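You operate a simulated robot arm through the tools that you are given. There is no shell and no other tool. Be economical: measure what you need, move in short steps, check, and stop when the job is done.

You are at the controls of a simulated robot arm. One attempt, no reset.

## Task
Brush out bays D and F and set both sliders to WAIT.
Fine: put the brush back. What is to be rubbed or washed off counts as gone when no trace of it is left.
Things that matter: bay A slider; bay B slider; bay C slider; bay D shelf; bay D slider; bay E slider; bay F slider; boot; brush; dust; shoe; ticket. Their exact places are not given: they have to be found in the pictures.

It is judged by the outcome, as a careful person would: the job done as asked, and still so three seconds after it is handed in. It fails if anything else is knocked over, pushed out of place, dropped, spilled or broken.

## Robot
A 6-joint arm with a fingered hand, on a carriage that runs on a rail from [0.005, -0.537] to [-0.016, 1.603] (x, y) and turns from -177 to 155 degrees about z. Base frame: it is fixed where the carriage stands at the start and does not move with it; the origin is on the floor, on the carriage's upright axis, x ahead of it, y to its left, z up. Lengths are in m, angles in degrees, forces in N, time in s.
Its first joint turns from -166.0 to 166.0 degrees. Places, roughly: bay A slider [0.6, 0.9, 1.4]; bay B slider [0.6, 0.5, 1.4]; bay C slider [0.6, 0.9, 1.1]; bay D shelf [0.9, 0.5, 1.1]; bay D slider [0.6, 0.5, 1.1]; bay E slider [0.6, 0.9, 0.7]; bay F slider [0.6, 0.5, 0.7]; boot [0.75, 1, 0.75]; dust [0.8, 0.5, 0.9]; shoe [0.75, 1, 1.25]. Payload 4 kg.
The TCP is the grasp point between the finger pads, 0.026 m short of the fingertips. In the tool frame z runs along the fingers and y along their closing line. The gripper opens to 0.132 m. The gripper's body begins 0.073 m behind the TCP. The gripper is a hand of 4 fingers: y runs from the thumb to the fingers, the wrist lies at [0, 0, -0.239] in the tool frame, and closing takes about 1.5 s.
Orientation is that of the tool frame in the base frame, as a unit quaternion [w, x, y, z]. With the fingers straight down and closing along the base's y, the tool's x points along the base's -x, its y along +y and its z along -z.

## Interface
- The arm moves only by the tool nudge_tool. Its argument "steps" is a list of rows, each an object (a shift or turn left out is 0, a gripper value left out holds the last) with "xyz": the shift along the tool's x, y, z in cm, a list of three; "dr": the turn, a rotation vector about the tool's x, y, z in degrees, a list of three. In form: [{"xyz": [x, y, z], "dr": [ax, ay, az]}, ...]. A call has 1 to 12 rows; each row is the pose to reach, as a shift and turn from the pose commanded when the call began, along the tool's axes at that moment. "hand" is the opening, from 0 (shut) to 1 (fully open), set as the call begins (left out, the last holds). A row lasts 0.2 s, in which the tool goes at most 0.05 m and 8.6 degrees; a call with a longer step from one row to the next is refused whole, and so is a gripper value outside its range. Where a pose cannot be reached the arm comes as near as it can. A force on the tool above 40 N (or 10 N above the force at the start of the call, whichever is more), or a blocked arm, ends the call early, and 0.2 s more pass. Each finger travels about 0.045 m/s and halts on what it meets, pressing with about 21 N; the grip force reading is that of the motor and also rises with nothing between the fingers. The clock runs only during rows and for 0.2 s after the last one: add rows that repeat a pose to give the fingers time. The reply holds the time, the measured pose of the TCP, the force on the tool along the base axes, the opening and the grip force, in the units named above and with some noise, with the torque about the TCP (base axes, N m) and any sound that the robot's microphone picked up, and new pictures: "show" is both (left out), scene, wrist or none.
- Cameras (640 x 400 px; columns grow to the right, rows downward): "scene" is now at [0.3027, 0.2208, 1.4264]; the picture's right is [0.36, -0.93, 0.00], its down [-0.49, -0.18, -0.85] and it looks along [0.80, 0.30, -0.52] (base axes); focal length 214 px, centre (320, 200). "wrist" rides on the gripper at [0.068, 0.002, -0.097] in the tool frame; the picture's right is [-0.03, 1.00, 0.00], its down [-0.82, -0.02, -0.58] and it looks along [-0.58, -0.01, 0.82] (tool axes); focal length 270 px, centre (320, 200).
- lift_body(by): slides the trunk up (or, below 0, down) by that many m; the arm and the scene camera ride with it, the base frame stays. It gives what a move gives, with no picture.
- base_move(legs): drives the robot by 1 to 6 legs, each [ahead, left, turn to the left] in m, m and degrees, along the robot's own axes; the way and the turn of a leg run together, so that a leg with both is an arc; at most 1.5 m and 180 degrees a leg. The arm and the cameras ride along, it lands a little off, and it stops where it bumps. It keeps to its track: a leg is cut to what the track allows. It gives what a move gives, and a new picture of the scene camera.
- finger_targets(finger1, finger2, finger3, thumb_bend): sets how far each is bent, from 0 (flat) to 1 (curled in); at 0.3 the hand is open as for a grip, at 0.7 the pads meet at the TCP. One left out holds its place. A second passes; each finger stops where it meets its share of the squeeze, and holds until it gets a number again. A gripper value or a shape takes the hand back. It gives what a move gives, with no picture; readings hold the bend of each and the force on the fingers (four entries, about 0 where the hand has none), thumb and palm.
- hand_shape(shape): the hand has 4 fingers and takes this shape, open, in about a second: jaw (thumb against the fingers, like two jaws); tri (thumb and two fingers); tip (a fingertip pinch); poke (one finger out to press); point (the index stretched); flat (the hand flat); cup (the hand cupped); fist (a fist). The gripper value then closes the fingers along that shape, each until it touches; the sizes above hold for jaw. It gives what a move gives, with no picture.
- turn_head(pan, tilt): turns the head with the scene camera to pan (to the left, within 143 degrees either way) and tilt (down, from -29 to 69), counted from straight ahead of the robot. It gives what a move gives, and a new picture of the scene camera.
- pixel_to_xyz(camera, pixels): there is no depth. For up to 12 entries [column, row, z] of the newest picture of that camera ("zoom" is the newest enlarged one), the place [x, y] in the base frame at which the ray of that pixel passes the height z, good to about 0.003 m, but the place of the scene camera against the robot may be out by one fixed shift of up to 0.018 m in any direction. It takes no simulated time.
- zoom(camera, box): a new picture of the part [left, top, right, bottom] of that camera's present view, enlarged. It takes no simulated time.
- hand_in(): hands the job in; it is judged then, once.

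Keep the steps short. Do not move on a guess: measure, check each grasp and each placing, and mend mistakes. In all there are 80 turns and 260 pictures (those below and enlarged ones count). Leave the gripper open and the arm clear of the work at the hand-in unless told otherwise, and finish with a single line.

The tools are called as a command line: name --argument value ..., lists and objects as JSON in quotes. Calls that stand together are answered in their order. nudge_tool: Moves the arm, as the interface text tells. Its arguments: {"type":"object","properties":{"steps":{"type":"array","items":{"type":"object","properties":{"xyz":{"type":"array","items":{"type":"number"}},"dr":{"type":"array","items":{"type":"number"}}}}},"hand":{"type":"number"},"show":{"type":"string","enum":["both","scene","wrist","none"]}},"required":["steps"]} The other tools are called the same way: lift_body (by) slides the trunk up or down; hand_shape (shape) gives the hand a shape; finger_targets (finger1, finger2, finger3, thumb_bend) moves the fingers one by one; base_move (legs) drives the base; turn_head (pan, tilt) turns the head that bears the scene camera; pixel_to_xyz (camera, pixels) gives the place at which the rays of pixels pass given heights; zoom (camera, box) takes an enlarged picture of a part of a camera's view; hand_in () hands the job in.

At the start:

```text
t: 0.0
position: [0.3341, 0.4167, 1.3934]
tool_rot: [0.0, 0.0, 1.0, 0.0]
force: [-0.8, -0.4, 0.3]
wrist_torque: [-0.01, -0.02, -0.03]
opening: 0.1318
finger_force: 0.0
shape: jaw
bend: [0.3, 0.3, 0.3, 0.3]
finger forces: [0.0, 0.0, 0.1, 0.0, 0.1, 0.0]
trunk travel left (down, up): [-0.425, 0.203]
robot x, y, heading: [-0.0005, -0.001, 0.1]
head pan, tilt: [20.8, 31.3]
```

scene: 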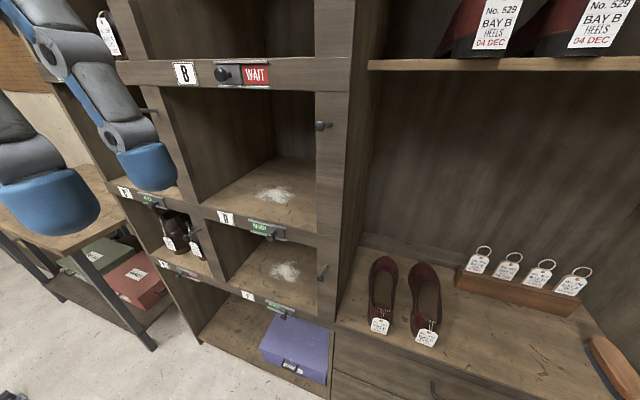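
wrist: 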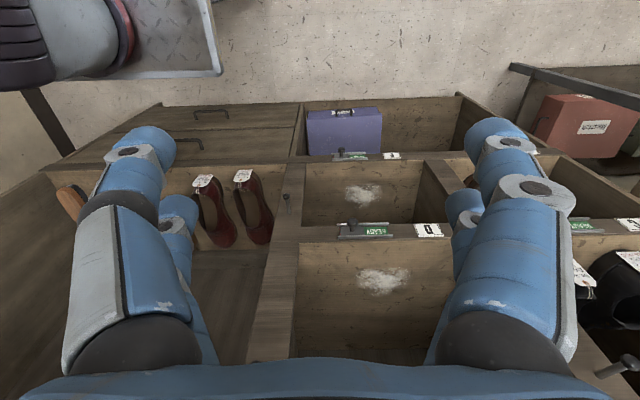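

The sliders of the two dusty bays read green, and a brush-like thing lies at lower right (610,365). I look closer.

zoom --camera "scene" --box '[110, 160, 350, 320]'

turn_head --pan -20 --tilt 40

```text
2.50 times, centred on (230, 240) of scene
```

zoom: 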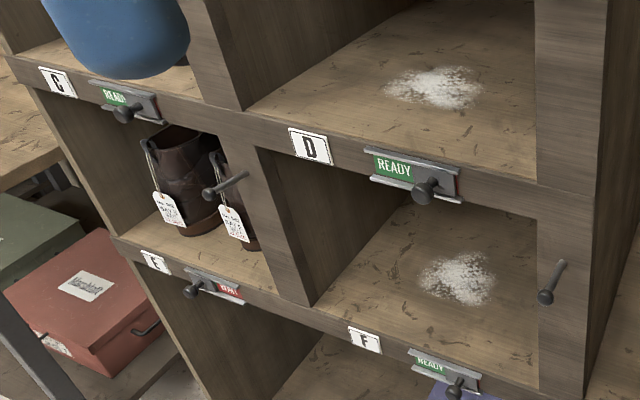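

```text
t: 1.1
position: [0.3336, 0.4161, 1.3928]
tool_rot: [0.0, 0.0, 1.0, 0.0]
force: [-0.1, 0.0, -0.7]
wrist_torque: [-0.01, 0.01, 0.01]
opening: 0.132
finger_force: 0.1
shape: jaw
bend: [0.3, 0.3, 0.3, 0.3]
finger forces: [0.0, 0.1, 0.0, 0.0, 0.1, 0.0]
trunk travel left (down, up): [-0.425, 0.203]
robot x, y, heading: [-0.0006, -0.0019, 0.1]
head pan, tilt: [-20.0, 40.0]
```

scene: 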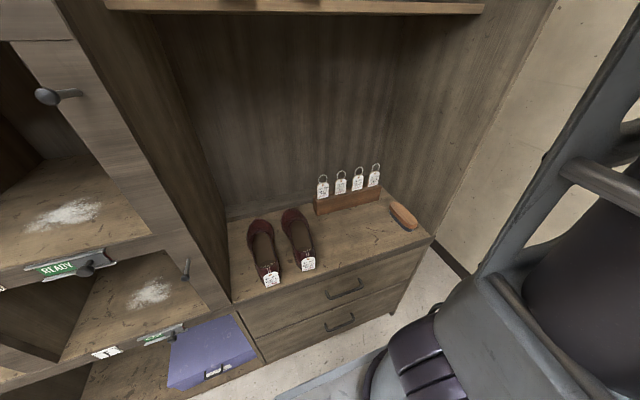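

The brush lies on the counter at (404,215). I zoom on it.

zoom --camera "scene" --box '[360, 180, 450, 236]'

zoom --camera "scene" --box '[220, 160, 440, 300]'

pixel_to_xyz --camera "scene" --pixels '[[404, 215, 0.75], [404, 215, 0.8], [404, 215, 0.7], [234, 300, 0.75], [434, 237, 0.75], [72, 214, 0.96], [150, 293, 0.7], [80, 268, 0.96]]'

```text
7.11 times, centred on (405, 208) of scene
```

zoom: 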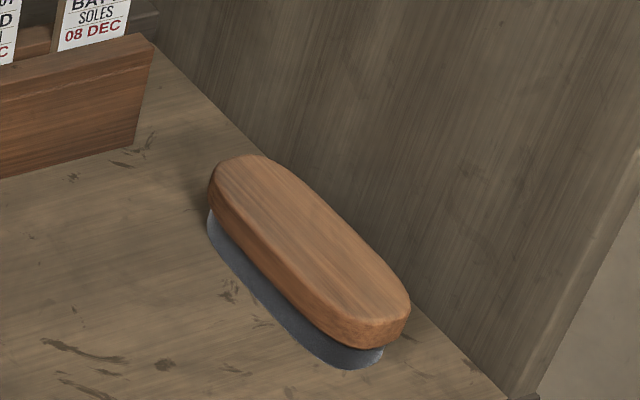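

```text
2.86 times, centred on (330, 230) of scene
```

zoom: 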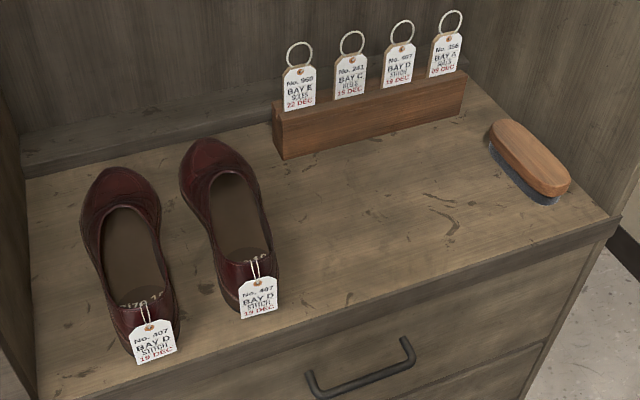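

```text
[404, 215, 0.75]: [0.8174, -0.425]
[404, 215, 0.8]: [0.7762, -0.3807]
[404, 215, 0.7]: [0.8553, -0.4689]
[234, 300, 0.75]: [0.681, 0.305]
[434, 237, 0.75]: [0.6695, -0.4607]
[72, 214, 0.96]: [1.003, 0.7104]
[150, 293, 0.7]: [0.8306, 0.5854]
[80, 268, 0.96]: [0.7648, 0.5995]
```

I drive right so the brush lies about ahead, then look again.

base_move --legs '[[0, -0.42, 0]]'

turn_head --pan 0 --tilt 15

turn_head --pan 0 --tilt 45

```text
t: 3.6
position: [0.3364, 0.003, 1.3929]
tool_rot: [0.001, -0.003, 1.0, 0.0]
force: [0.0, 0.3, 0.4]
wrist_torque: [-0.03, 0.01, -0.06]
opening: 0.1321
finger_force: 0.0
shape: jaw
bend: [0.3, 0.3, 0.3, 0.3]
finger forces: [0.0, 0.0, 0.0, 0.0, 0.1, 0.0]
trunk travel left (down, up): [-0.425, 0.203]
robot x, y, heading: [0.0008, -0.4152, 0.3]
head pan, tilt: [-20.0, 40.0]
```

scene: 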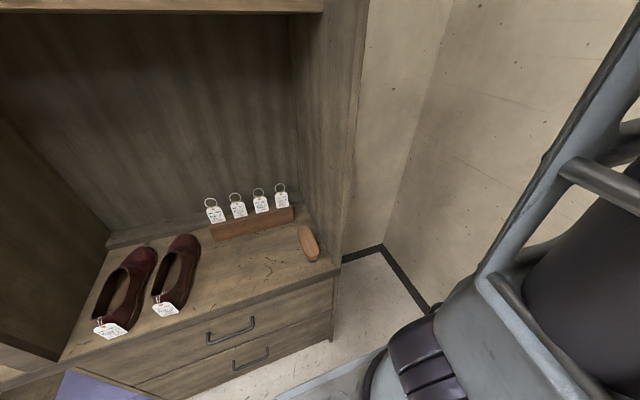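

```text
t: 4.5
position: [0.3353, 0.0041, 1.3928]
tool_rot: [-0.001, -0.003, 1.0, 0.0]
force: [-0.8, -0.7, 0.3]
wrist_torque: [0.01, 0.0, -0.02]
opening: 0.1319
finger_force: 0.1
shape: jaw
bend: [0.3, 0.3, 0.3, 0.3]
finger forces: [0.1, 0.0, 0.0, 0.1, 0.0, 0.0]
trunk travel left (down, up): [-0.425, 0.203]
robot x, y, heading: [0.0027, -0.4148, 0.3]
head pan, tilt: [0.0, 15.0]
```

scene: 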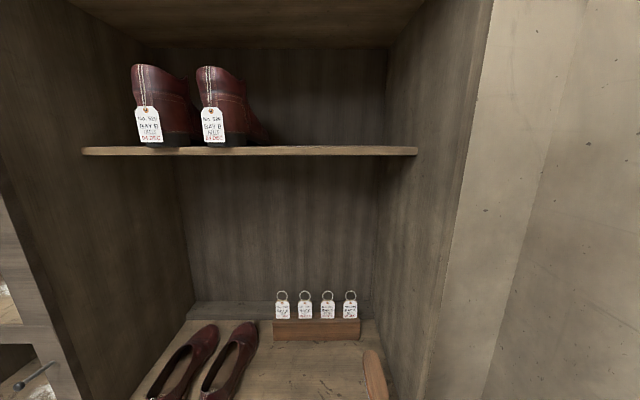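

```text
t: 5.5
position: [0.3379, 0.0032, 1.3932]
tool_rot: [0.0, -0.003, 1.0, 0.0]
force: [-0.1, 0.5, 0.7]
wrist_torque: [-0.02, 0.01, 0.01]
opening: 0.132
finger_force: 0.0
shape: jaw
bend: [0.3, 0.3, 0.3, 0.3]
finger forces: [0.0, 0.0, 0.1, 0.0, 0.0, 0.0]
trunk travel left (down, up): [-0.425, 0.203]
robot x, y, heading: [0.0039, -0.4159, 0.2]
head pan, tilt: [0.0, 45.0]
```

scene: 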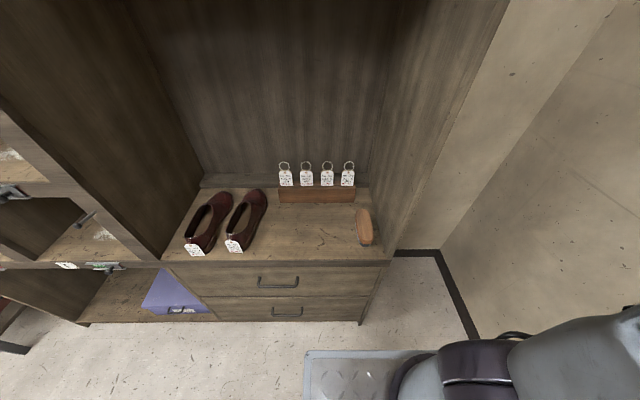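

I triangulate the counter heights from the two views (brush top now at about (364,226)).

zoom --camera "scene" --box '[330, 190, 410, 270]'

pixel_to_xyz --camera "scene" --pixels '[[364, 224, 0.75], [364, 224, 0.7], [364, 224, 0.8], [388, 262, 0.75], [388, 262, 0.7], [162, 262, 0.75], [162, 262, 0.7], [202, 187, 0.7], [202, 187, 0.75]]'

```text
5.00 times, centred on (370, 230) of scene
```

zoom: 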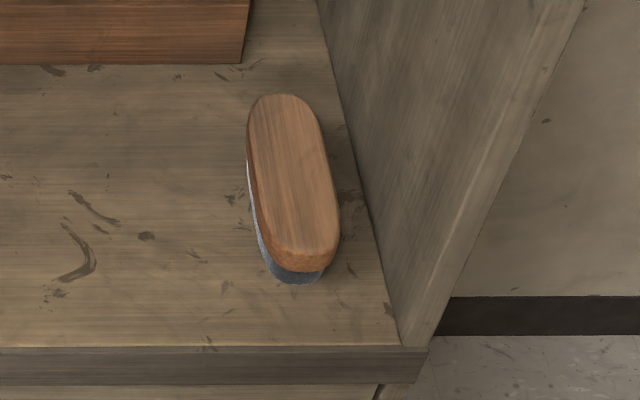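

```text
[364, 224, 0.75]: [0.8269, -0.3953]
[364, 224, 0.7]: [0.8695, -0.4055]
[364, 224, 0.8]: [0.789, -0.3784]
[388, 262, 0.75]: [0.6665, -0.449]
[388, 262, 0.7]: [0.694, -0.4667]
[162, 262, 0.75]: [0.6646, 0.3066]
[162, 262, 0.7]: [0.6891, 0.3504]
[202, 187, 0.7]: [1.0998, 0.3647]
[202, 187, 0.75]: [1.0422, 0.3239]
```

Brush top is near (0.79,-0.385,0.80). I bring the hand over in front of it, tool down, for a wrist view.

nudge_tool --steps '[{"xyz": [-1, -4.5, 0]}, {"xyz": [-2, -9, 0]}, {"xyz": [-3, -13.5, 0]}, {"xyz": [-4, -18, 0]}, {"xyz": [-6, -22, 0]}, {"xyz": [-8, -26, 0]}, {"xyz": [-10, -30, 1]}, {"xyz": [-12, -34, 3]}, {"xyz": [-14, -38, 5]}, {"xyz": [-14, -38, 9]}, {"xyz": [-14, -38, 13]}, {"xyz": [-14, -38, 17]}]'

```text
t: 8.1
position: [0.4774, -0.3749, 1.2203]
tool_rot: [0.0, -0.003, 1.0, 0.0]
force: [-0.1, 0.6, -0.6]
wrist_torque: [0.0, -0.03, 0.02]
opening: 0.1319
finger_force: 0.1
shape: jaw
bend: [0.3, 0.3, 0.3, 0.3]
finger forces: [0.1, 0.1, 0.0, 0.1, 0.0, 0.0]
trunk travel left (down, up): [-0.425, 0.203]
robot x, y, heading: [0.0059, -0.4155, 0.2]
head pan, tilt: [0.0, 45.0]
```

scene: 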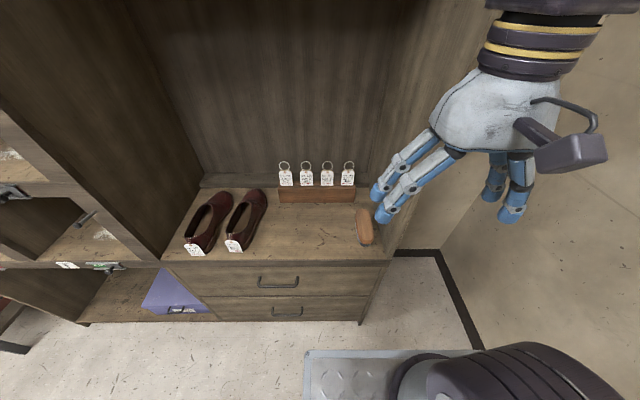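
wrist: 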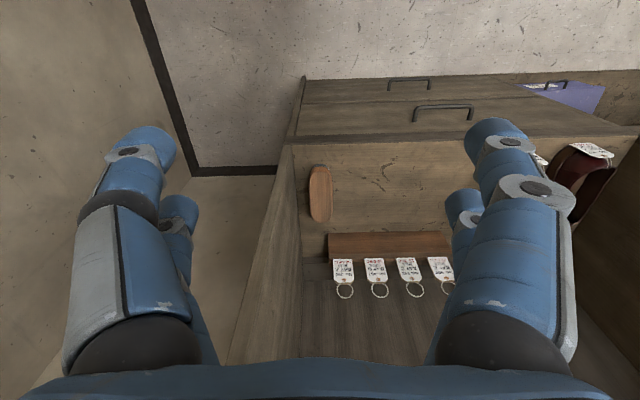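

Brush sits at (320,194) in the wrist view. I measure it here and then from lower.

zoom --camera "wrist" --box '[270, 130, 370, 230]'

pixel_to_xyz --camera "wrist" --pixels '[[319, 166, 0.8], [319, 166, 0.75], [320, 222, 0.8], [320, 222, 0.75], [308, 194, 0.8], [332, 194, 0.8], [290, 143, 0.75], [290, 143, 0.77], [640, 138, 0.75], [303, 258, 0.75]]'

nudge_tool --steps '[{"xyz": [0, 0, 5]}, {"xyz": [0, 0, 10]}, {"xyz": [0, 0, 15]}, {"xyz": [0, 0, 17]}]' --show "wrist"

```text
4.00 times, centred on (320, 180) of wrist
```

zoom: 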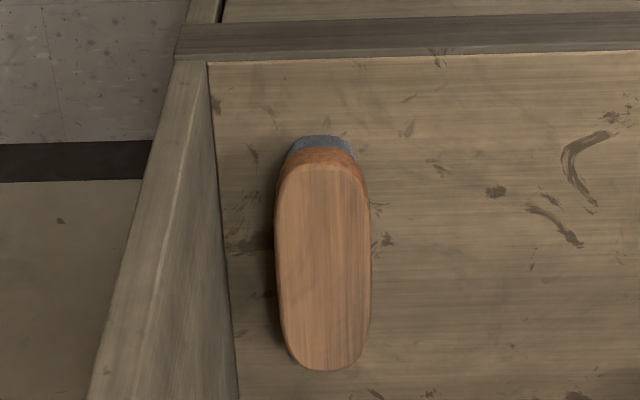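

```text
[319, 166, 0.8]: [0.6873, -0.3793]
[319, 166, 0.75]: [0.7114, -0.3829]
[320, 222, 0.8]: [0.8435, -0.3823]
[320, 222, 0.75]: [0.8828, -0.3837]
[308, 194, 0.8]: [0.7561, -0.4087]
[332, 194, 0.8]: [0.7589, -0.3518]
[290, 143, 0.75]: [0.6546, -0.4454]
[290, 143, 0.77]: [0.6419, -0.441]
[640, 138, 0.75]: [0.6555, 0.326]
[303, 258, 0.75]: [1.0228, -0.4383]
```

```text
t: 9.1
position: [0.5039, -0.3706, 1.0753]
tool_rot: [-0.001, -0.002, 1.0, 0.0]
force: [-0.1, 0.7, 0.3]
wrist_torque: [0.02, -0.03, -0.03]
opening: 0.1316
finger_force: 0.0
shape: jaw
bend: [0.3, 0.3, 0.3, 0.3]
finger forces: [0.0, 0.0, 0.1, 0.0, 0.0, 0.0]
out of reach, approached as far as the arm can: row 3, 4
trunk travel left (down, up): [-0.425, 0.203]
robot x, y, heading: [0.005, -0.412, 0.5]
head pan, tilt: [0.0, 45.0]
```

wrist: 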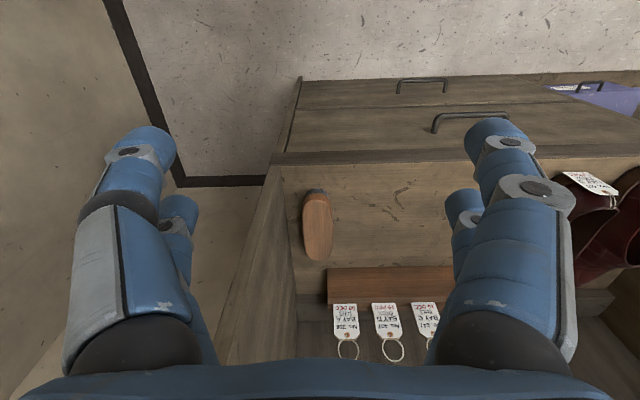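

zoom --camera "wrist" --box '[260, 140, 380, 270]'

pixel_to_xyz --camera "wrist" --pixels '[[316, 195, 0.8], [316, 195, 0.75], [317, 261, 0.8], [317, 261, 0.75], [303, 225, 0.8], [332, 225, 0.8], [283, 164, 0.75], [283, 164, 0.77], [640, 154, 0.75], [296, 304, 0.75]]'

```text
3.08 times, centred on (320, 205) of wrist
```

zoom: 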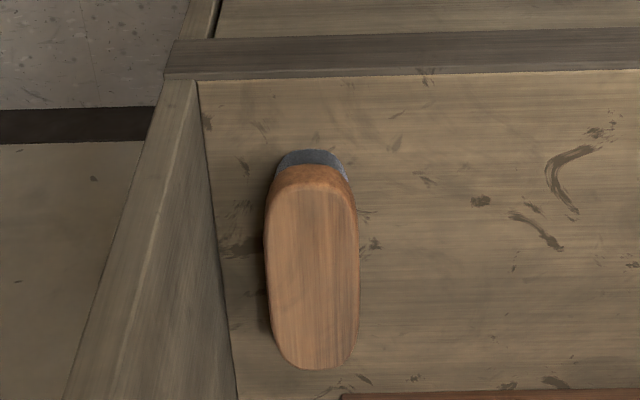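

```text
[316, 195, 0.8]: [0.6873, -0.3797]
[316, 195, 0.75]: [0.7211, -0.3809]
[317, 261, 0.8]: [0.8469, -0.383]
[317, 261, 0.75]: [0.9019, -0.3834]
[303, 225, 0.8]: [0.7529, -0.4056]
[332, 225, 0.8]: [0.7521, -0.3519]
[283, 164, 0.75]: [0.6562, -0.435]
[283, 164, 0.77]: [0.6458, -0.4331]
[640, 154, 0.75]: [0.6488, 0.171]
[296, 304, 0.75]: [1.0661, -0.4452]
```

Brush: top z≈0.80, x 0.69–0.845, y −0.408…−0.352; wall at y≈−0.44. To enter low bays I need a pitched tool with the camera on the upper side, so I first turn the hand about its own axis.

nudge_tool --steps '[{"xyz": [0, 0, -4], "dr": [0, 0, 8.5]}, {"xyz": [0, 0, -6], "dr": [0, 0, 17]}, {"xyz": [0, 0, -6], "dr": [0, 0, 25.5]}, {"xyz": [0, 0, -6], "dr": [0, 0, 34]}, {"xyz": [0, 0, -6], "dr": [0, 0, 42.5]}, {"xyz": [0, 0, -6], "dr": [0, 0, 51]}, {"xyz": [0, 0, -6], "dr": [0, 0, 59.5]}, {"xyz": [0, 0, -6], "dr": [0, 0, 68]}, {"xyz": [0, 0, -6], "dr": [0, 0, 76.5]}, {"xyz": [0, 0, -6], "dr": [0, 0, 85]}, {"xyz": [0, 0, -6], "dr": [0, 0, 90]}]'

```text
t: 11.5
position: [0.5104, -0.3702, 1.139]
tool_rot: [0.0, 0.706, 0.708, 0.0]
force: [-0.6, 0.3, -0.2]
wrist_torque: [0.0, 0.01, 0.02]
opening: 0.1318
finger_force: 0.1
shape: jaw
bend: [0.3, 0.3, 0.3, 0.3]
finger forces: [0.0, 0.1, 0.0, 0.0, 0.0, 0.1]
trunk travel left (down, up): [-0.425, 0.203]
robot x, y, heading: [0.006, -0.4137, 0.4]
head pan, tilt: [0.0, 45.0]
```

scene: 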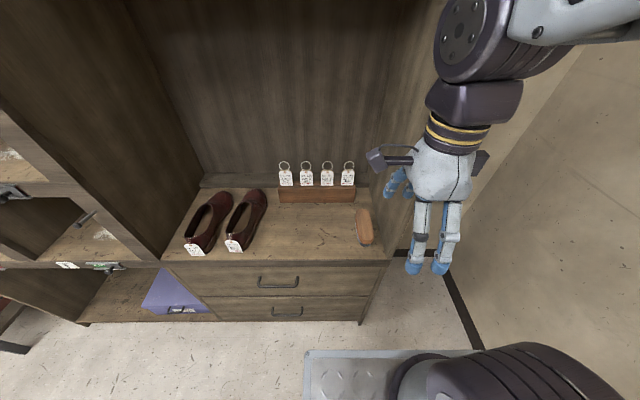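
wrist: 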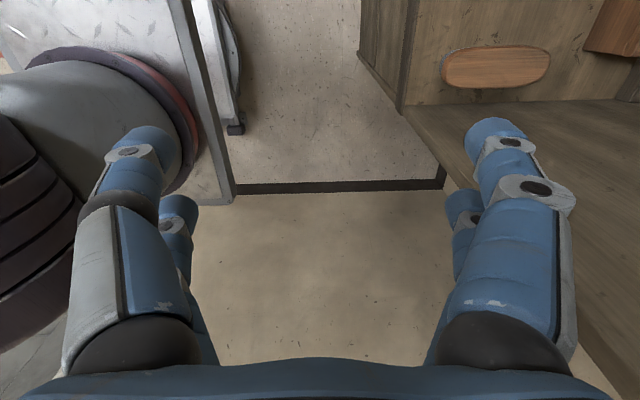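

nudge_tool --steps '[{"dr": [0, 0, 8.5]}, {"dr": [0, 0, 17]}, {"dr": [0, 0, 25.5]}, {"dr": [0, 0, 34]}, {"dr": [0, 0, 42.5]}, {"dr": [0, 0, 51]}, {"dr": [0, 0, 59.5]}, {"dr": [0, 0, 68]}, {"dr": [0, 0, 76.5]}, {"dr": [0, 0, 85]}, {"dr": [0, 0, 90]}]'

```text
t: 13.9
position: [0.5087, -0.3696, 1.1395]
tool_rot: [0.0, 1.0, 0.002, 0.0]
force: [-0.1, -0.1, -0.1]
wrist_torque: [0.04, 0.02, 0.0]
opening: 0.1317
finger_force: 0.1
shape: jaw
bend: [0.3, 0.3, 0.3, 0.3]
finger forces: [0.0, 0.1, 0.1, 0.1, 0.0, 0.1]
trunk travel left (down, up): [-0.425, 0.203]
robot x, y, heading: [0.0036, -0.4127, 0.2]
head pan, tilt: [0.0, 45.0]
```

scene: 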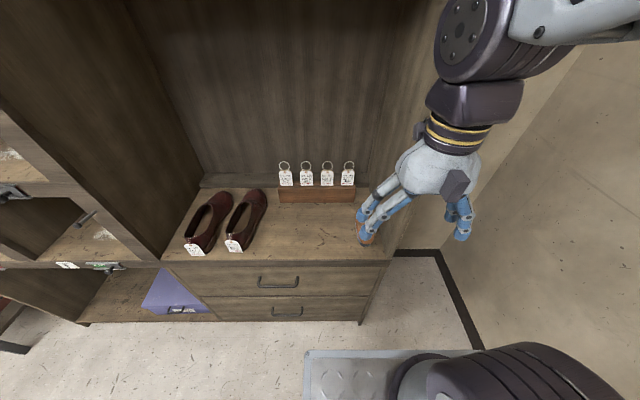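
wrist: 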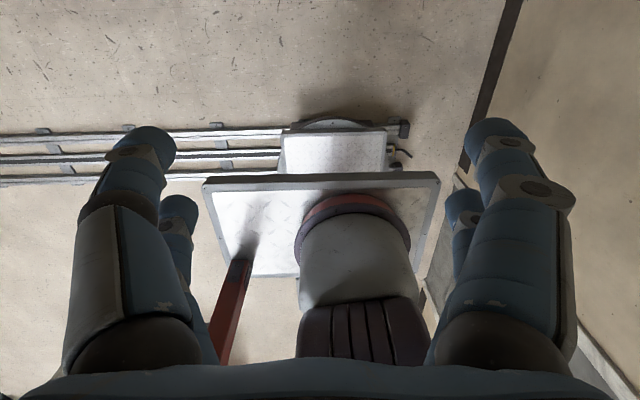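

Flip worked. Now pitch the tool forward 60° while moving slightly ahead.

nudge_tool --steps '[{"xyz": [2, 0, 0], "dr": [0, 8.5, 0]}, {"xyz": [4, 0, 0], "dr": [0, 17, 0]}, {"xyz": [6, 0, 0], "dr": [0, 25.5, 0]}, {"xyz": [8, 0, 0], "dr": [0, 34, 0]}, {"xyz": [10, 0, 0], "dr": [0, 42.5, 0]}, {"xyz": [12, 0, 0], "dr": [0, 51, 0]}, {"xyz": [13, 0, 0], "dr": [0, 57, 0]}, {"xyz": [14, 0, 0], "dr": [0, 60, 0]}]'

```text
t: 15.1
position: [0.625, -0.3656, 1.1592]
tool_rot: [0.001, 0.938, -0.007, 0.346]
force: [-18.1, 3.5, -1.5]
wrist_torque: [0.12, 0.08, -1.43]
opening: 0.1319
finger_force: 0.0
shape: jaw
bend: [0.27, 0.3, 0.3, 0.3]
finger forces: [18.0, 0.0, 0.0, 0.1, 0.1, 0.0]
out of reach, approached as far as the arm can: row 4, 5, 6
trunk travel left (down, up): [-0.425, 0.203]
robot x, y, heading: [0.0093, -0.4141, 0.4]
head pan, tilt: [0.0, 45.0]
stopped in row 6: the force on the tool passed its limit at 76 N (the readings are from after the stop); the commanded pose is now the measured one
```

scene: 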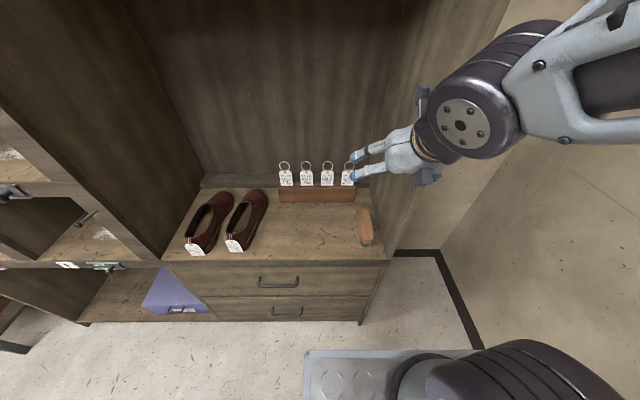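
wrist: 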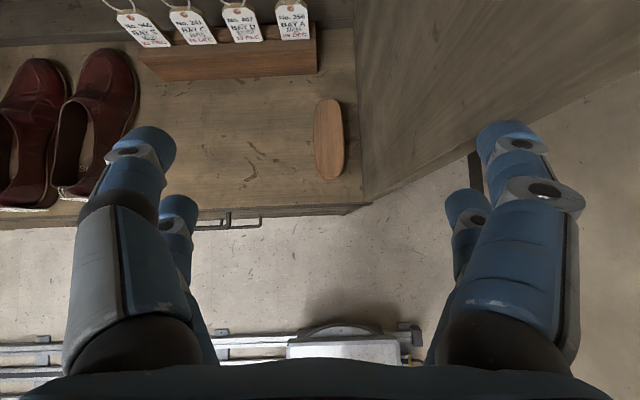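

The right finger touched the side wall's front edge. I back off and shift left, then continue to pitch.

nudge_tool --steps '[{"xyz": [-2.3, 0, -2]}, {"xyz": [-2.3, -4, -2]}, {"xyz": [-2.3, -8, -2]}, {"xyz": [-1.5, -10, -1.3], "dr": [0, 8, 0]}, {"xyz": [0, -12, 0], "dr": [0, 16, 0]}, {"xyz": [1.6, -12, 1.3], "dr": [0, 19.5, 0]}, {"xyz": [1.6, -12, 1.3], "dr": [0, 19.5, 0]}]'

```text
t: 16.7
position: [0.6259, -0.336, 1.2541]
tool_rot: [0.0, 0.867, -0.004, 0.499]
force: [0.6, 0.6, -0.3]
wrist_torque: [0.05, 0.0, 0.04]
opening: 0.1321
finger_force: 0.0
shape: jaw
bend: [0.3, 0.3, 0.3, 0.3]
finger forces: [0.0, 0.1, 0.1, 0.0, 0.0, 0.0]
out of reach, approached as far as the arm can: row 1, 2, 4, 5, 6, 7
trunk travel left (down, up): [-0.425, 0.203]
robot x, y, heading: [0.0072, -0.411, 0.0]
head pan, tilt: [0.0, 45.0]
```

scene: 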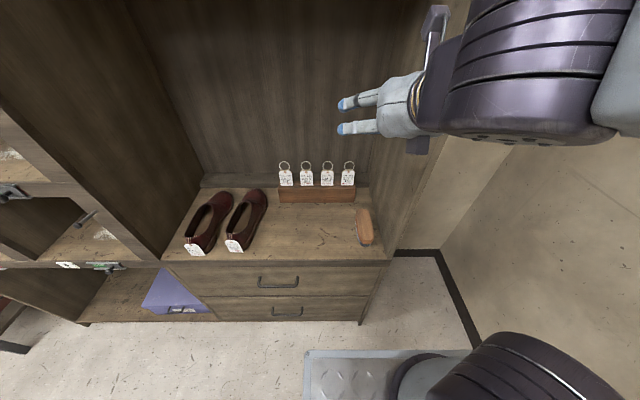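
wrist: 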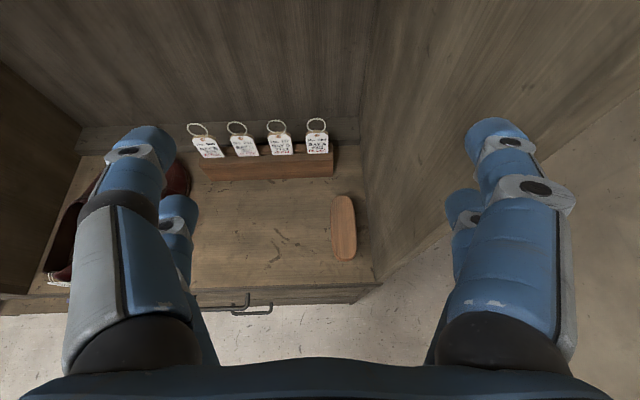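

Pitched 60° now. I lower the trunk so the arm works at counter height.

lift_body --by -0.3

nudge_tool --steps '[{"dr": [-3.5, 0, 2]}, {"dr": [-6.9, 0, 4]}, {"dr": [-6.9, 0, 4]}, {"dr": [-6.9, 0, 4]}, {"dr": [-6.9, 0, 4]}]' --hand 0.59

```text
t: 19.7
position: [0.6653, -0.3368, 0.9535]
tool_rot: [0.0, 0.867, -0.003, 0.498]
force: [1.0, 0.7, 0.5]
wrist_torque: [0.0, -0.03, -0.01]
opening: 0.1321
finger_force: 0.0
shape: jaw
bend: [0.3, 0.3, 0.3, 0.3]
finger forces: [0.0, 0.1, 0.0, 0.0, 0.0, 0.1]
trunk travel left (down, up): [-0.125, 0.503]
robot x, y, heading: [0.0046, -0.4132, 0.3]
head pan, tilt: [0.0, 45.0]
```

```text
t: 20.9
position: [0.6655, -0.3557, 0.977]
tool_rot: [0.035, 0.866, -0.062, 0.495]
force: [-0.1, -0.1, 0.3]
wrist_torque: [-0.01, -0.01, 0.02]
opening: 0.0786
finger_force: 0.1
shape: jaw
bend: [0.71, 0.71, 0.71, 0.7]
finger forces: [0.1, 0.0, 0.0, 0.0, 0.0, 0.1]
out of reach, approached as far as the arm can: row 1, 2, 3, 4, 5
trunk travel left (down, up): [-0.125, 0.503]
robot x, y, heading: [0.0037, -0.4157, 0.2]
head pan, tilt: [0.0, 45.0]
```

scene: 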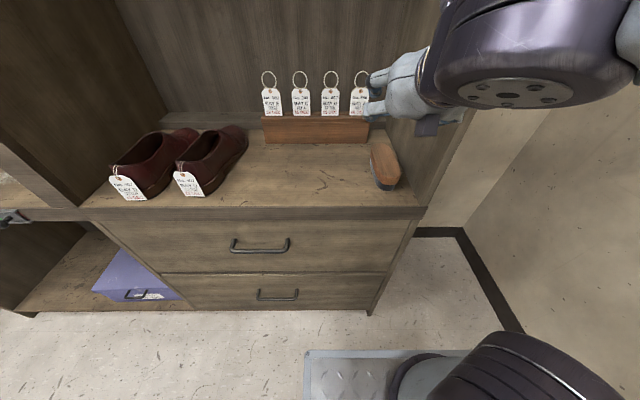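
wrist: 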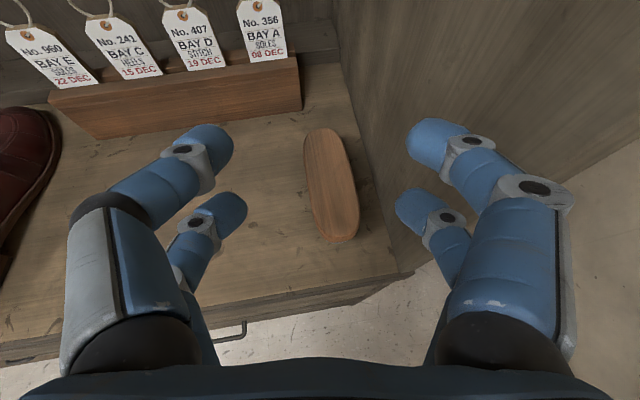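

I measure brush-to-wall clearance from this closer view.

zoom --camera "wrist" --box '[250, 100, 450, 290]'

pixel_to_xyz --camera "wrist" --pixels '[[345, 60, 0.75], [345, 60, 0.77], [397, 265, 0.75], [397, 265, 0.77], [345, 131, 0.8], [304, 140, 0.8], [359, 220, 0.8], [318, 228, 0.8], [337, 241, 0.8], [323, 128, 0.8]]'

```text
2.11 times, centred on (350, 195) of wrist
```

zoom: 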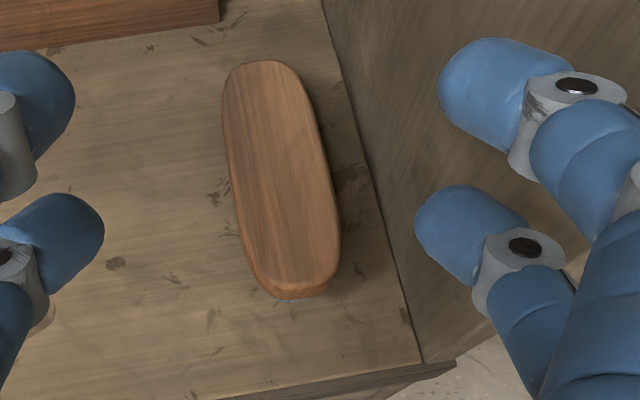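

```text
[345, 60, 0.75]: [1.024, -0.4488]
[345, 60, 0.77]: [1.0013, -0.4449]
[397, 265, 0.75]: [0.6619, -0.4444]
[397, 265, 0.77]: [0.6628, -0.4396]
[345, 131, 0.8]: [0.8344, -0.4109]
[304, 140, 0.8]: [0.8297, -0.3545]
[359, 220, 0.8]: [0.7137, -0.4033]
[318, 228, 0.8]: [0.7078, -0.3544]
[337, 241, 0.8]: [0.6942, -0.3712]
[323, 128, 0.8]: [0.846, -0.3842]
```

Wall at y≈−0.444, brush right edge ≈−0.409. I'll yaw 6° more, open to 0.10 m, and move to above-front of the brush.

nudge_tool --steps '[{"xyz": [-1, -0.3, 1.3], "dr": [-2.6, 0, 1.5]}, {"xyz": [-3, -0.8, 3.5], "dr": [-5.2, 0, 3]}, {"xyz": [-5, -1.5, 6.7], "dr": [-5.2, 0, 3]}, {"xyz": [-5, -1.5, 6.7], "dr": [-5.2, 0, 3]}]' --hand 0.78

```text
t: 21.6
position: [0.6811, -0.3846, 0.9746]
tool_rot: [0.053, 0.863, -0.103, 0.492]
force: [1.8, 23.5, -2.2]
wrist_torque: [0.05, -0.08, -0.11]
opening: 0.0925
finger_force: 0.1
shape: jaw
bend: [0.7, 0.67, 0.61, 0.47]
finger forces: [15.0, 8.8, 0.0, 0.0, 0.0, 0.0]
out of reach, approached as far as the arm can: row 1, 2, 3
trunk travel left (down, up): [-0.125, 0.503]
robot x, y, heading: [0.0043, -0.4143, 0.6]
head pan, tilt: [0.0, 45.0]
stopped in row 3: the force on the tool passed its limit at 45 N (the readings are from after the stop); the commanded pose is now the measured one
```

scene: 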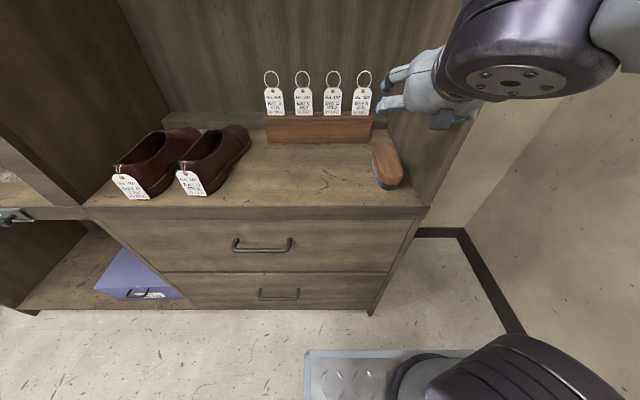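
wrist: 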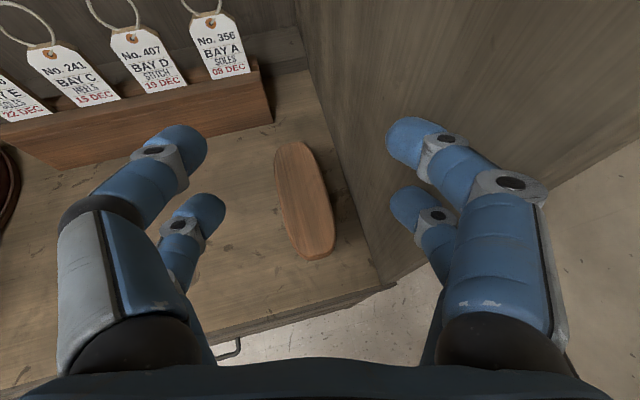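

The arm is at its inner limit here; I drive 0.25 m left to gain room (the hand goes clear to the left, above everything).

base_move --legs '[[0, 0.25, 0]]'

nudge_tool --steps '[{"xyz": [0, 0, 0]}, {"xyz": [0, 0, 0]}]' --hand 0.78

```text
t: 23.4
position: [0.6777, -0.1381, 0.9751]
tool_rot: [0.055, 0.863, -0.105, 0.492]
force: [0.5, -0.8, -1.0]
wrist_torque: [0.03, 0.03, 0.02]
opening: 0.1027
finger_force: 0.1
shape: jaw
bend: [0.61, 0.61, 0.61, 0.47]
finger forces: [0.0, 0.0, 0.1, 0.1, 0.0, 0.0]
trunk travel left (down, up): [-0.125, 0.503]
robot x, y, heading: [0.0031, -0.1612, 0.6]
head pan, tilt: [0.0, 45.0]
```

scene: 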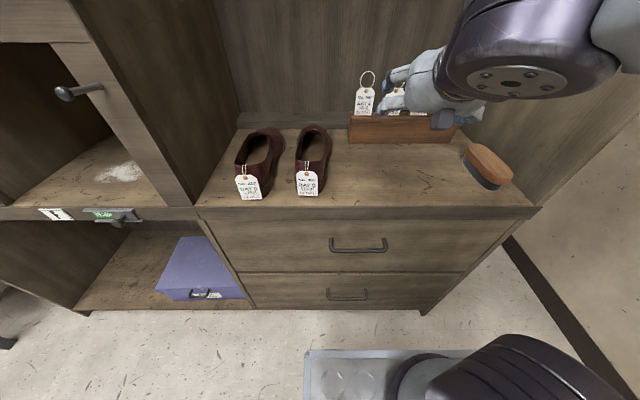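

```text
t: 24.0
position: [0.6775, -0.1377, 0.9734]
tool_rot: [0.055, 0.863, -0.104, 0.492]
force: [-0.4, 0.2, -0.1]
wrist_torque: [0.01, -0.01, -0.02]
opening: 0.1026
finger_force: 0.1
shape: jaw
bend: [0.61, 0.61, 0.61, 0.47]
finger forces: [0.0, 0.0, 0.1, 0.0, 0.1, 0.1]
trunk travel left (down, up): [-0.125, 0.503]
robot x, y, heading: [-0.0008, -0.1635, 0.5]
head pan, tilt: [0.0, 45.0]
```

scene: 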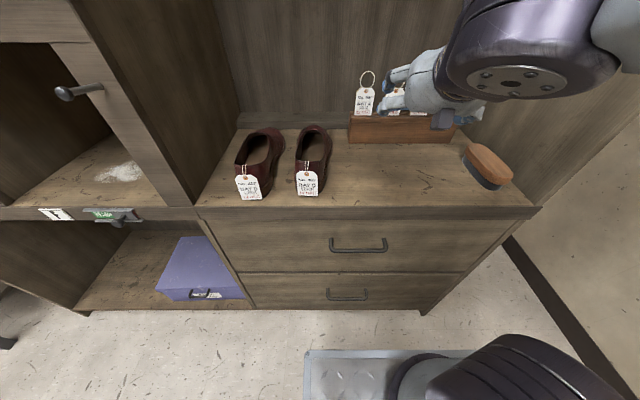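
wrist: 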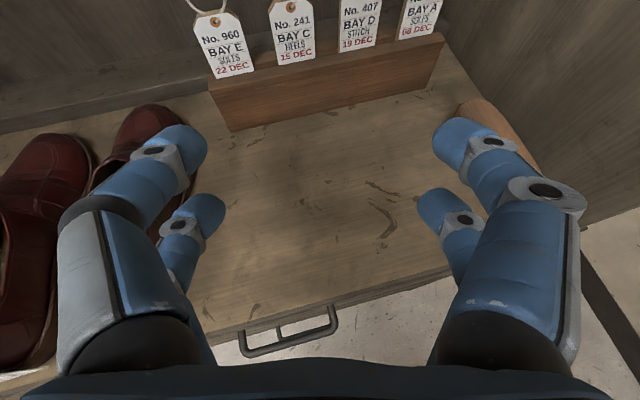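

Moving right to in front of the brush at a staging pose (0.66,−0.355,0.88).

nudge_tool --steps '[{"xyz": [-1, 3.6, 1.2]}, {"xyz": [-2.1, 7.2, 2.5]}, {"xyz": [-3.2, 10.8, 3.8]}, {"xyz": [-4.2, 14.4, 5.1]}, {"xyz": [-5.3, 18, 6.4]}, {"xyz": [-6.35, 21.6, 7.7]}, {"xyz": [-6.35, 21.6, 7.7]}]'

```text
t: 25.6
position: [0.6747, -0.3671, 0.8961]
tool_rot: [0.052, 0.863, -0.106, 0.491]
force: [0.1, -0.5, 0.5]
wrist_torque: [0.0, 0.05, -0.03]
opening: 0.1025
finger_force: 0.1
shape: jaw
bend: [0.61, 0.61, 0.61, 0.47]
finger forces: [0.1, 0.1, 0.1, 0.0, 0.0, 0.1]
out of reach, approached as far as the arm can: row 2, 3, 4, 5, 6, 7
trunk travel left (down, up): [-0.125, 0.503]
robot x, y, heading: [-0.0016, -0.1596, 0.6]
head pan, tilt: [0.0, 45.0]
```

scene: 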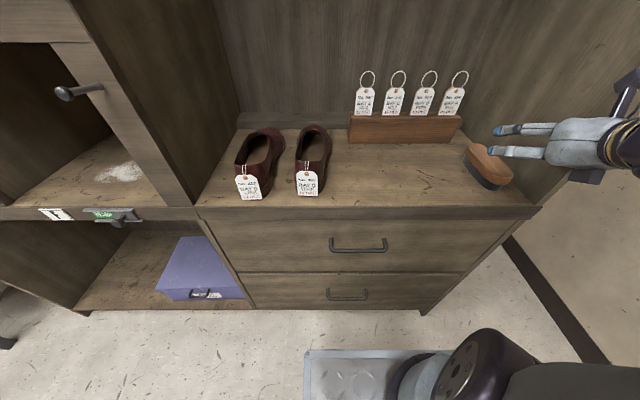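
wrist: 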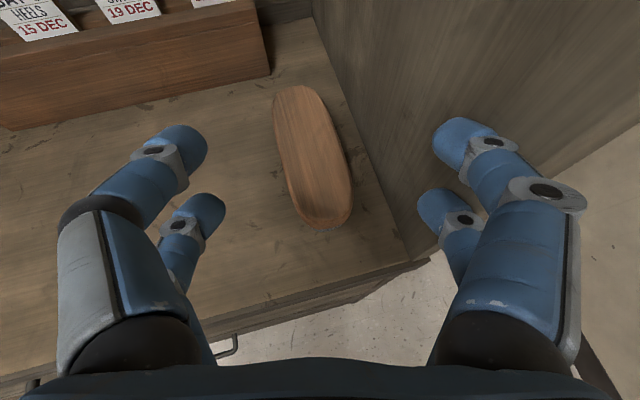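

Still slightly within the inner limit; I drive 0.2 m further left for more margin.

base_move --legs '[[0, 0.2, 0]]'

nudge_tool --steps '[{"xyz": [-0.2, 4, 0]}, {"xyz": [-0.2, 8, 0]}, {"xyz": [-0.2, 12, 0]}, {"xyz": [-0.2, 16, 0]}, {"xyz": [-0.2, 18.5, -0.8]}, {"xyz": [-0.2, 18.5, -0.8]}]'

```text
t: 27.2
position: [0.673, -0.1673, 0.8973]
tool_rot: [0.053, 0.863, -0.101, 0.492]
force: [-1.1, 0.1, -0.4]
wrist_torque: [0.03, 0.0, 0.03]
opening: 0.1028
finger_force: 0.1
shape: jaw
bend: [0.61, 0.61, 0.61, 0.47]
finger forces: [0.0, 0.1, 0.1, 0.0, 0.0, 0.0]
trunk travel left (down, up): [-0.125, 0.503]
robot x, y, heading: [-0.0018, 0.0357, 0.9]
head pan, tilt: [0.0, 45.0]
```

scene: 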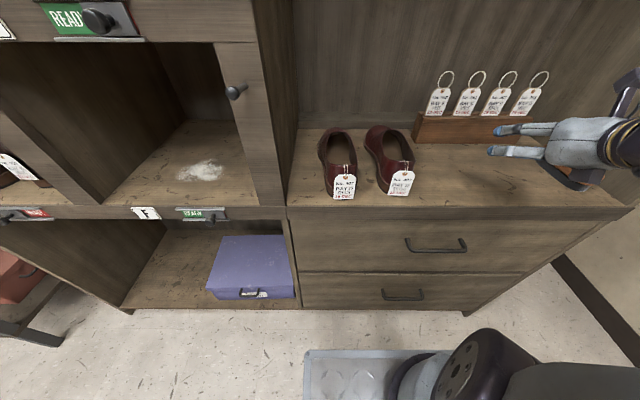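

```text
t: 28.6
position: [0.6237, -0.346, 0.8971]
tool_rot: [0.053, 0.863, -0.102, 0.492]
force: [0.1, 0.9, -0.5]
wrist_torque: [0.0, 0.0, 0.02]
opening: 0.1029
finger_force: 0.0
shape: jaw
bend: [0.61, 0.61, 0.61, 0.47]
finger forces: [0.0, 0.1, 0.1, 0.0, 0.0, 0.1]
trunk travel left (down, up): [-0.125, 0.503]
robot x, y, heading: [-0.0016, 0.0348, 1.0]
head pan, tilt: [0.0, 45.0]
```

scene: 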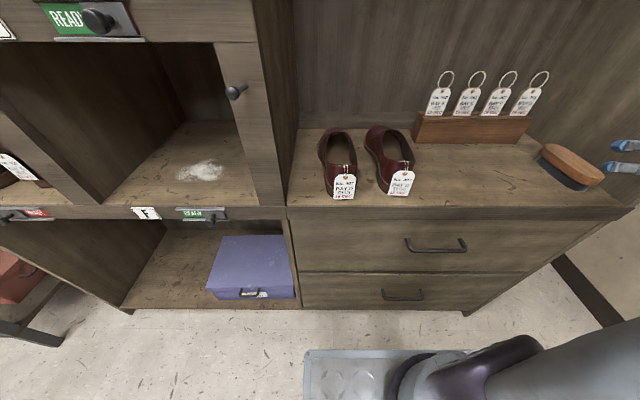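
wrist: 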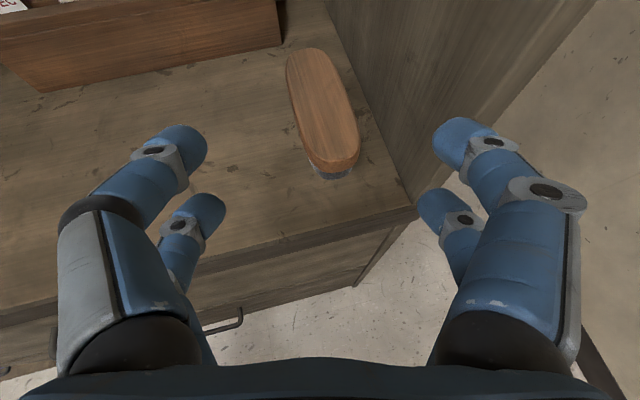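

Now reach is fine. I descend to (0.665,−0.368,0.80), just in front of the brush.

nudge_tool --steps '[{"xyz": [-2, 0.4, 2.9]}, {"xyz": [-4, 0.8, 5.8]}, {"xyz": [-6, 1.25, 8.8]}, {"xyz": [-6, 1.25, 8.8]}]'

```text
t: 29.6
position: [0.6668, -0.366, 0.7999]
tool_rot: [0.053, 0.864, -0.102, 0.49]
force: [0.4, 0.6, 0.5]
wrist_torque: [0.0, 0.0, -0.02]
opening: 0.1029
finger_force: 0.0
shape: jaw
bend: [0.61, 0.61, 0.61, 0.47]
finger forces: [0.0, 0.1, 0.0, 0.0, 0.0, 0.0]
trunk travel left (down, up): [-0.125, 0.503]
robot x, y, heading: [-0.0014, 0.0319, 0.9]
head pan, tilt: [0.0, 45.0]
```

scene: 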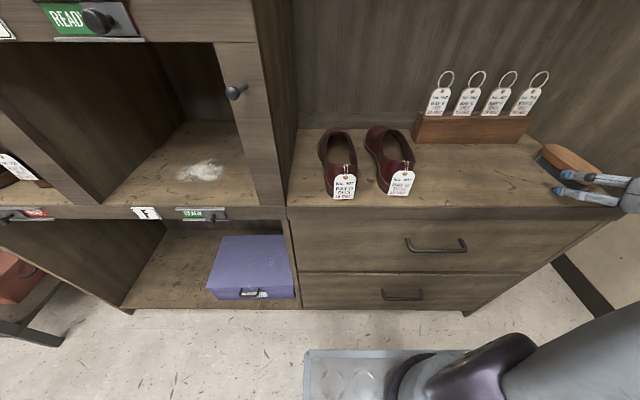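
wrist: 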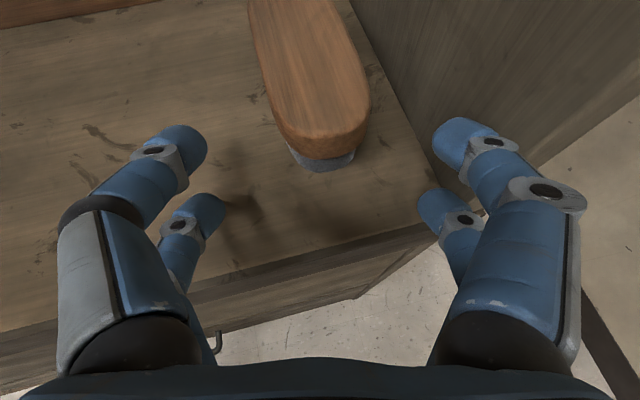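

The brush end at (322,150) is between the finger pairs. I slide forward around it to x≈0.74.

nudge_tool --steps '[{"xyz": [0.0, -0.2, 1.2]}, {"xyz": [0.6, -0.35, 2.6]}, {"xyz": [1.3, -0.5, 3.9]}, {"xyz": [2.0, -0.7, 5.3]}, {"xyz": [2.8, -0.9, 6.8]}]'

```text
t: 30.8
position: [0.7383, -0.3724, 0.7926]
tool_rot: [0.053, 0.863, -0.099, 0.493]
force: [-17.8, 22.5, 28.6]
wrist_torque: [-1.75, 0.52, -1.71]
opening: 0.1015
finger_force: 0.1
shape: jaw
bend: [0.63, 0.63, 0.61, 0.47]
finger forces: [6.2, 43.0, 0.2, 0.0, 0.1, 0.1]
trunk travel left (down, up): [-0.125, 0.503]
robot x, y, heading: [0.0014, 0.0334, 0.9]
head pan, tilt: [0.0, 45.0]
```

scene: 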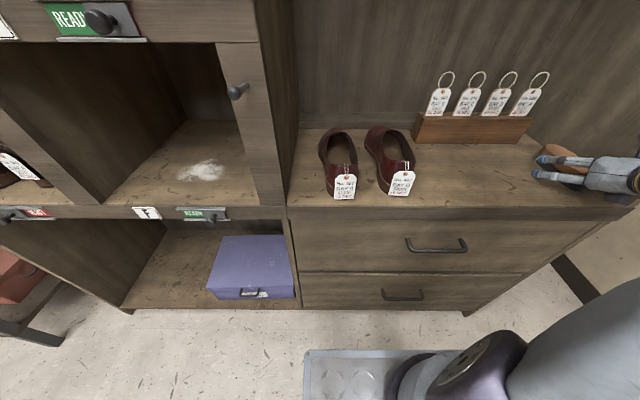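
wrist: 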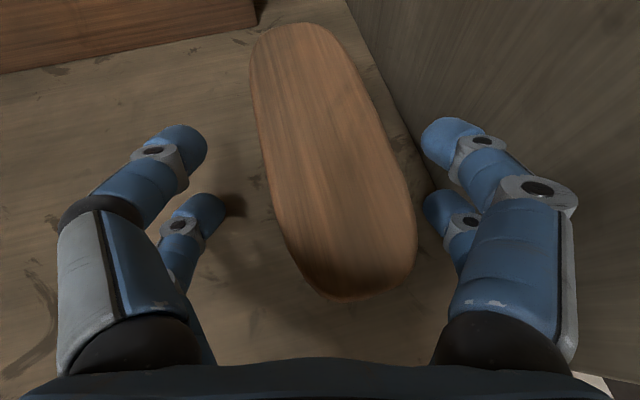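

Lower right finger presses on counter and wall; I ease up 7 mm and left 4 mm and then close.

nudge_tool --steps '[{"xyz": [0.6, -0.4, -0.45]}, {"xyz": [0.6, -0.4, -0.45]}]'

nudge_tool --steps '[{}, {}, {}, {}, {}, {}, {}, {}]' --hand 0.0

```text
t: 31.4
position: [0.7393, -0.371, 0.7978]
tool_rot: [0.052, 0.864, -0.102, 0.49]
force: [-0.2, 2.5, -1.3]
wrist_torque: [0.03, -0.01, -0.01]
opening: 0.1024
finger_force: 0.0
shape: jaw
bend: [0.63, 0.61, 0.61, 0.47]
finger forces: [2.1, 0.0, 0.0, 0.0, 0.0, 0.1]
trunk travel left (down, up): [-0.125, 0.503]
robot x, y, heading: [-0.0002, 0.0372, 0.9]
head pan, tilt: [0.0, 45.0]
```

scene: 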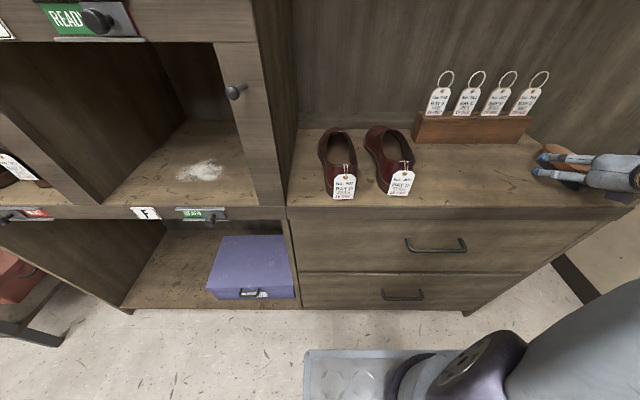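
wrist: 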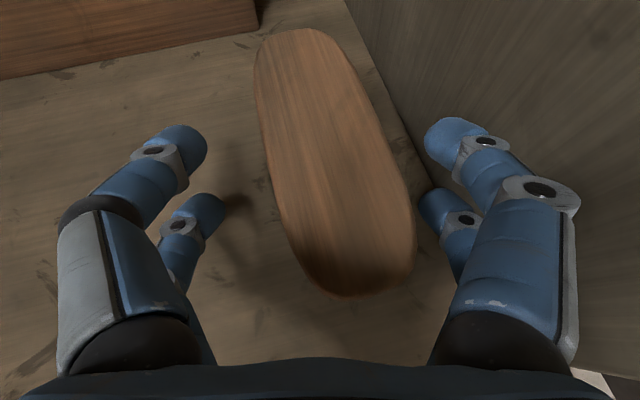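

```text
t: 33.2
position: [0.7391, -0.3697, 0.7976]
tool_rot: [0.053, 0.863, -0.101, 0.492]
force: [1.0, 0.8, 2.3]
wrist_torque: [-0.1, 0.07, 0.02]
opening: 0.0444
finger_force: 20.6
shape: jaw
bend: [0.73, 0.73, 0.73, 0.7]
finger forces: [14.1, 24.6, 19.7, 0.0, 18.7, 0.0]
trunk travel left (down, up): [-0.125, 0.503]
robot x, y, heading: [-0.001, 0.0338, 1.0]
head pan, tilt: [0.0, 45.0]
```

scene: 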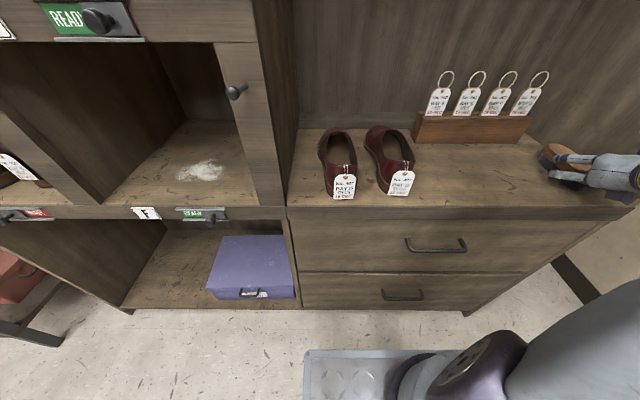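
wrist: 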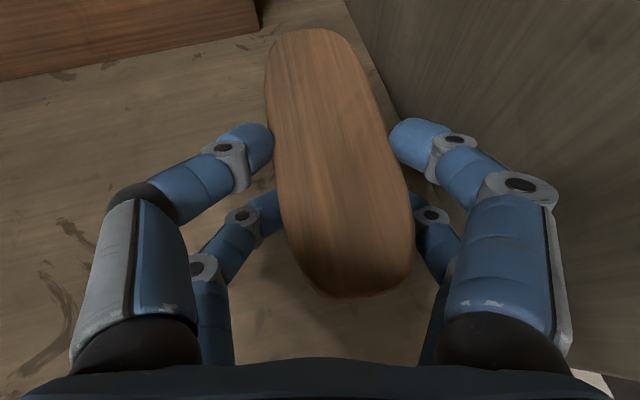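

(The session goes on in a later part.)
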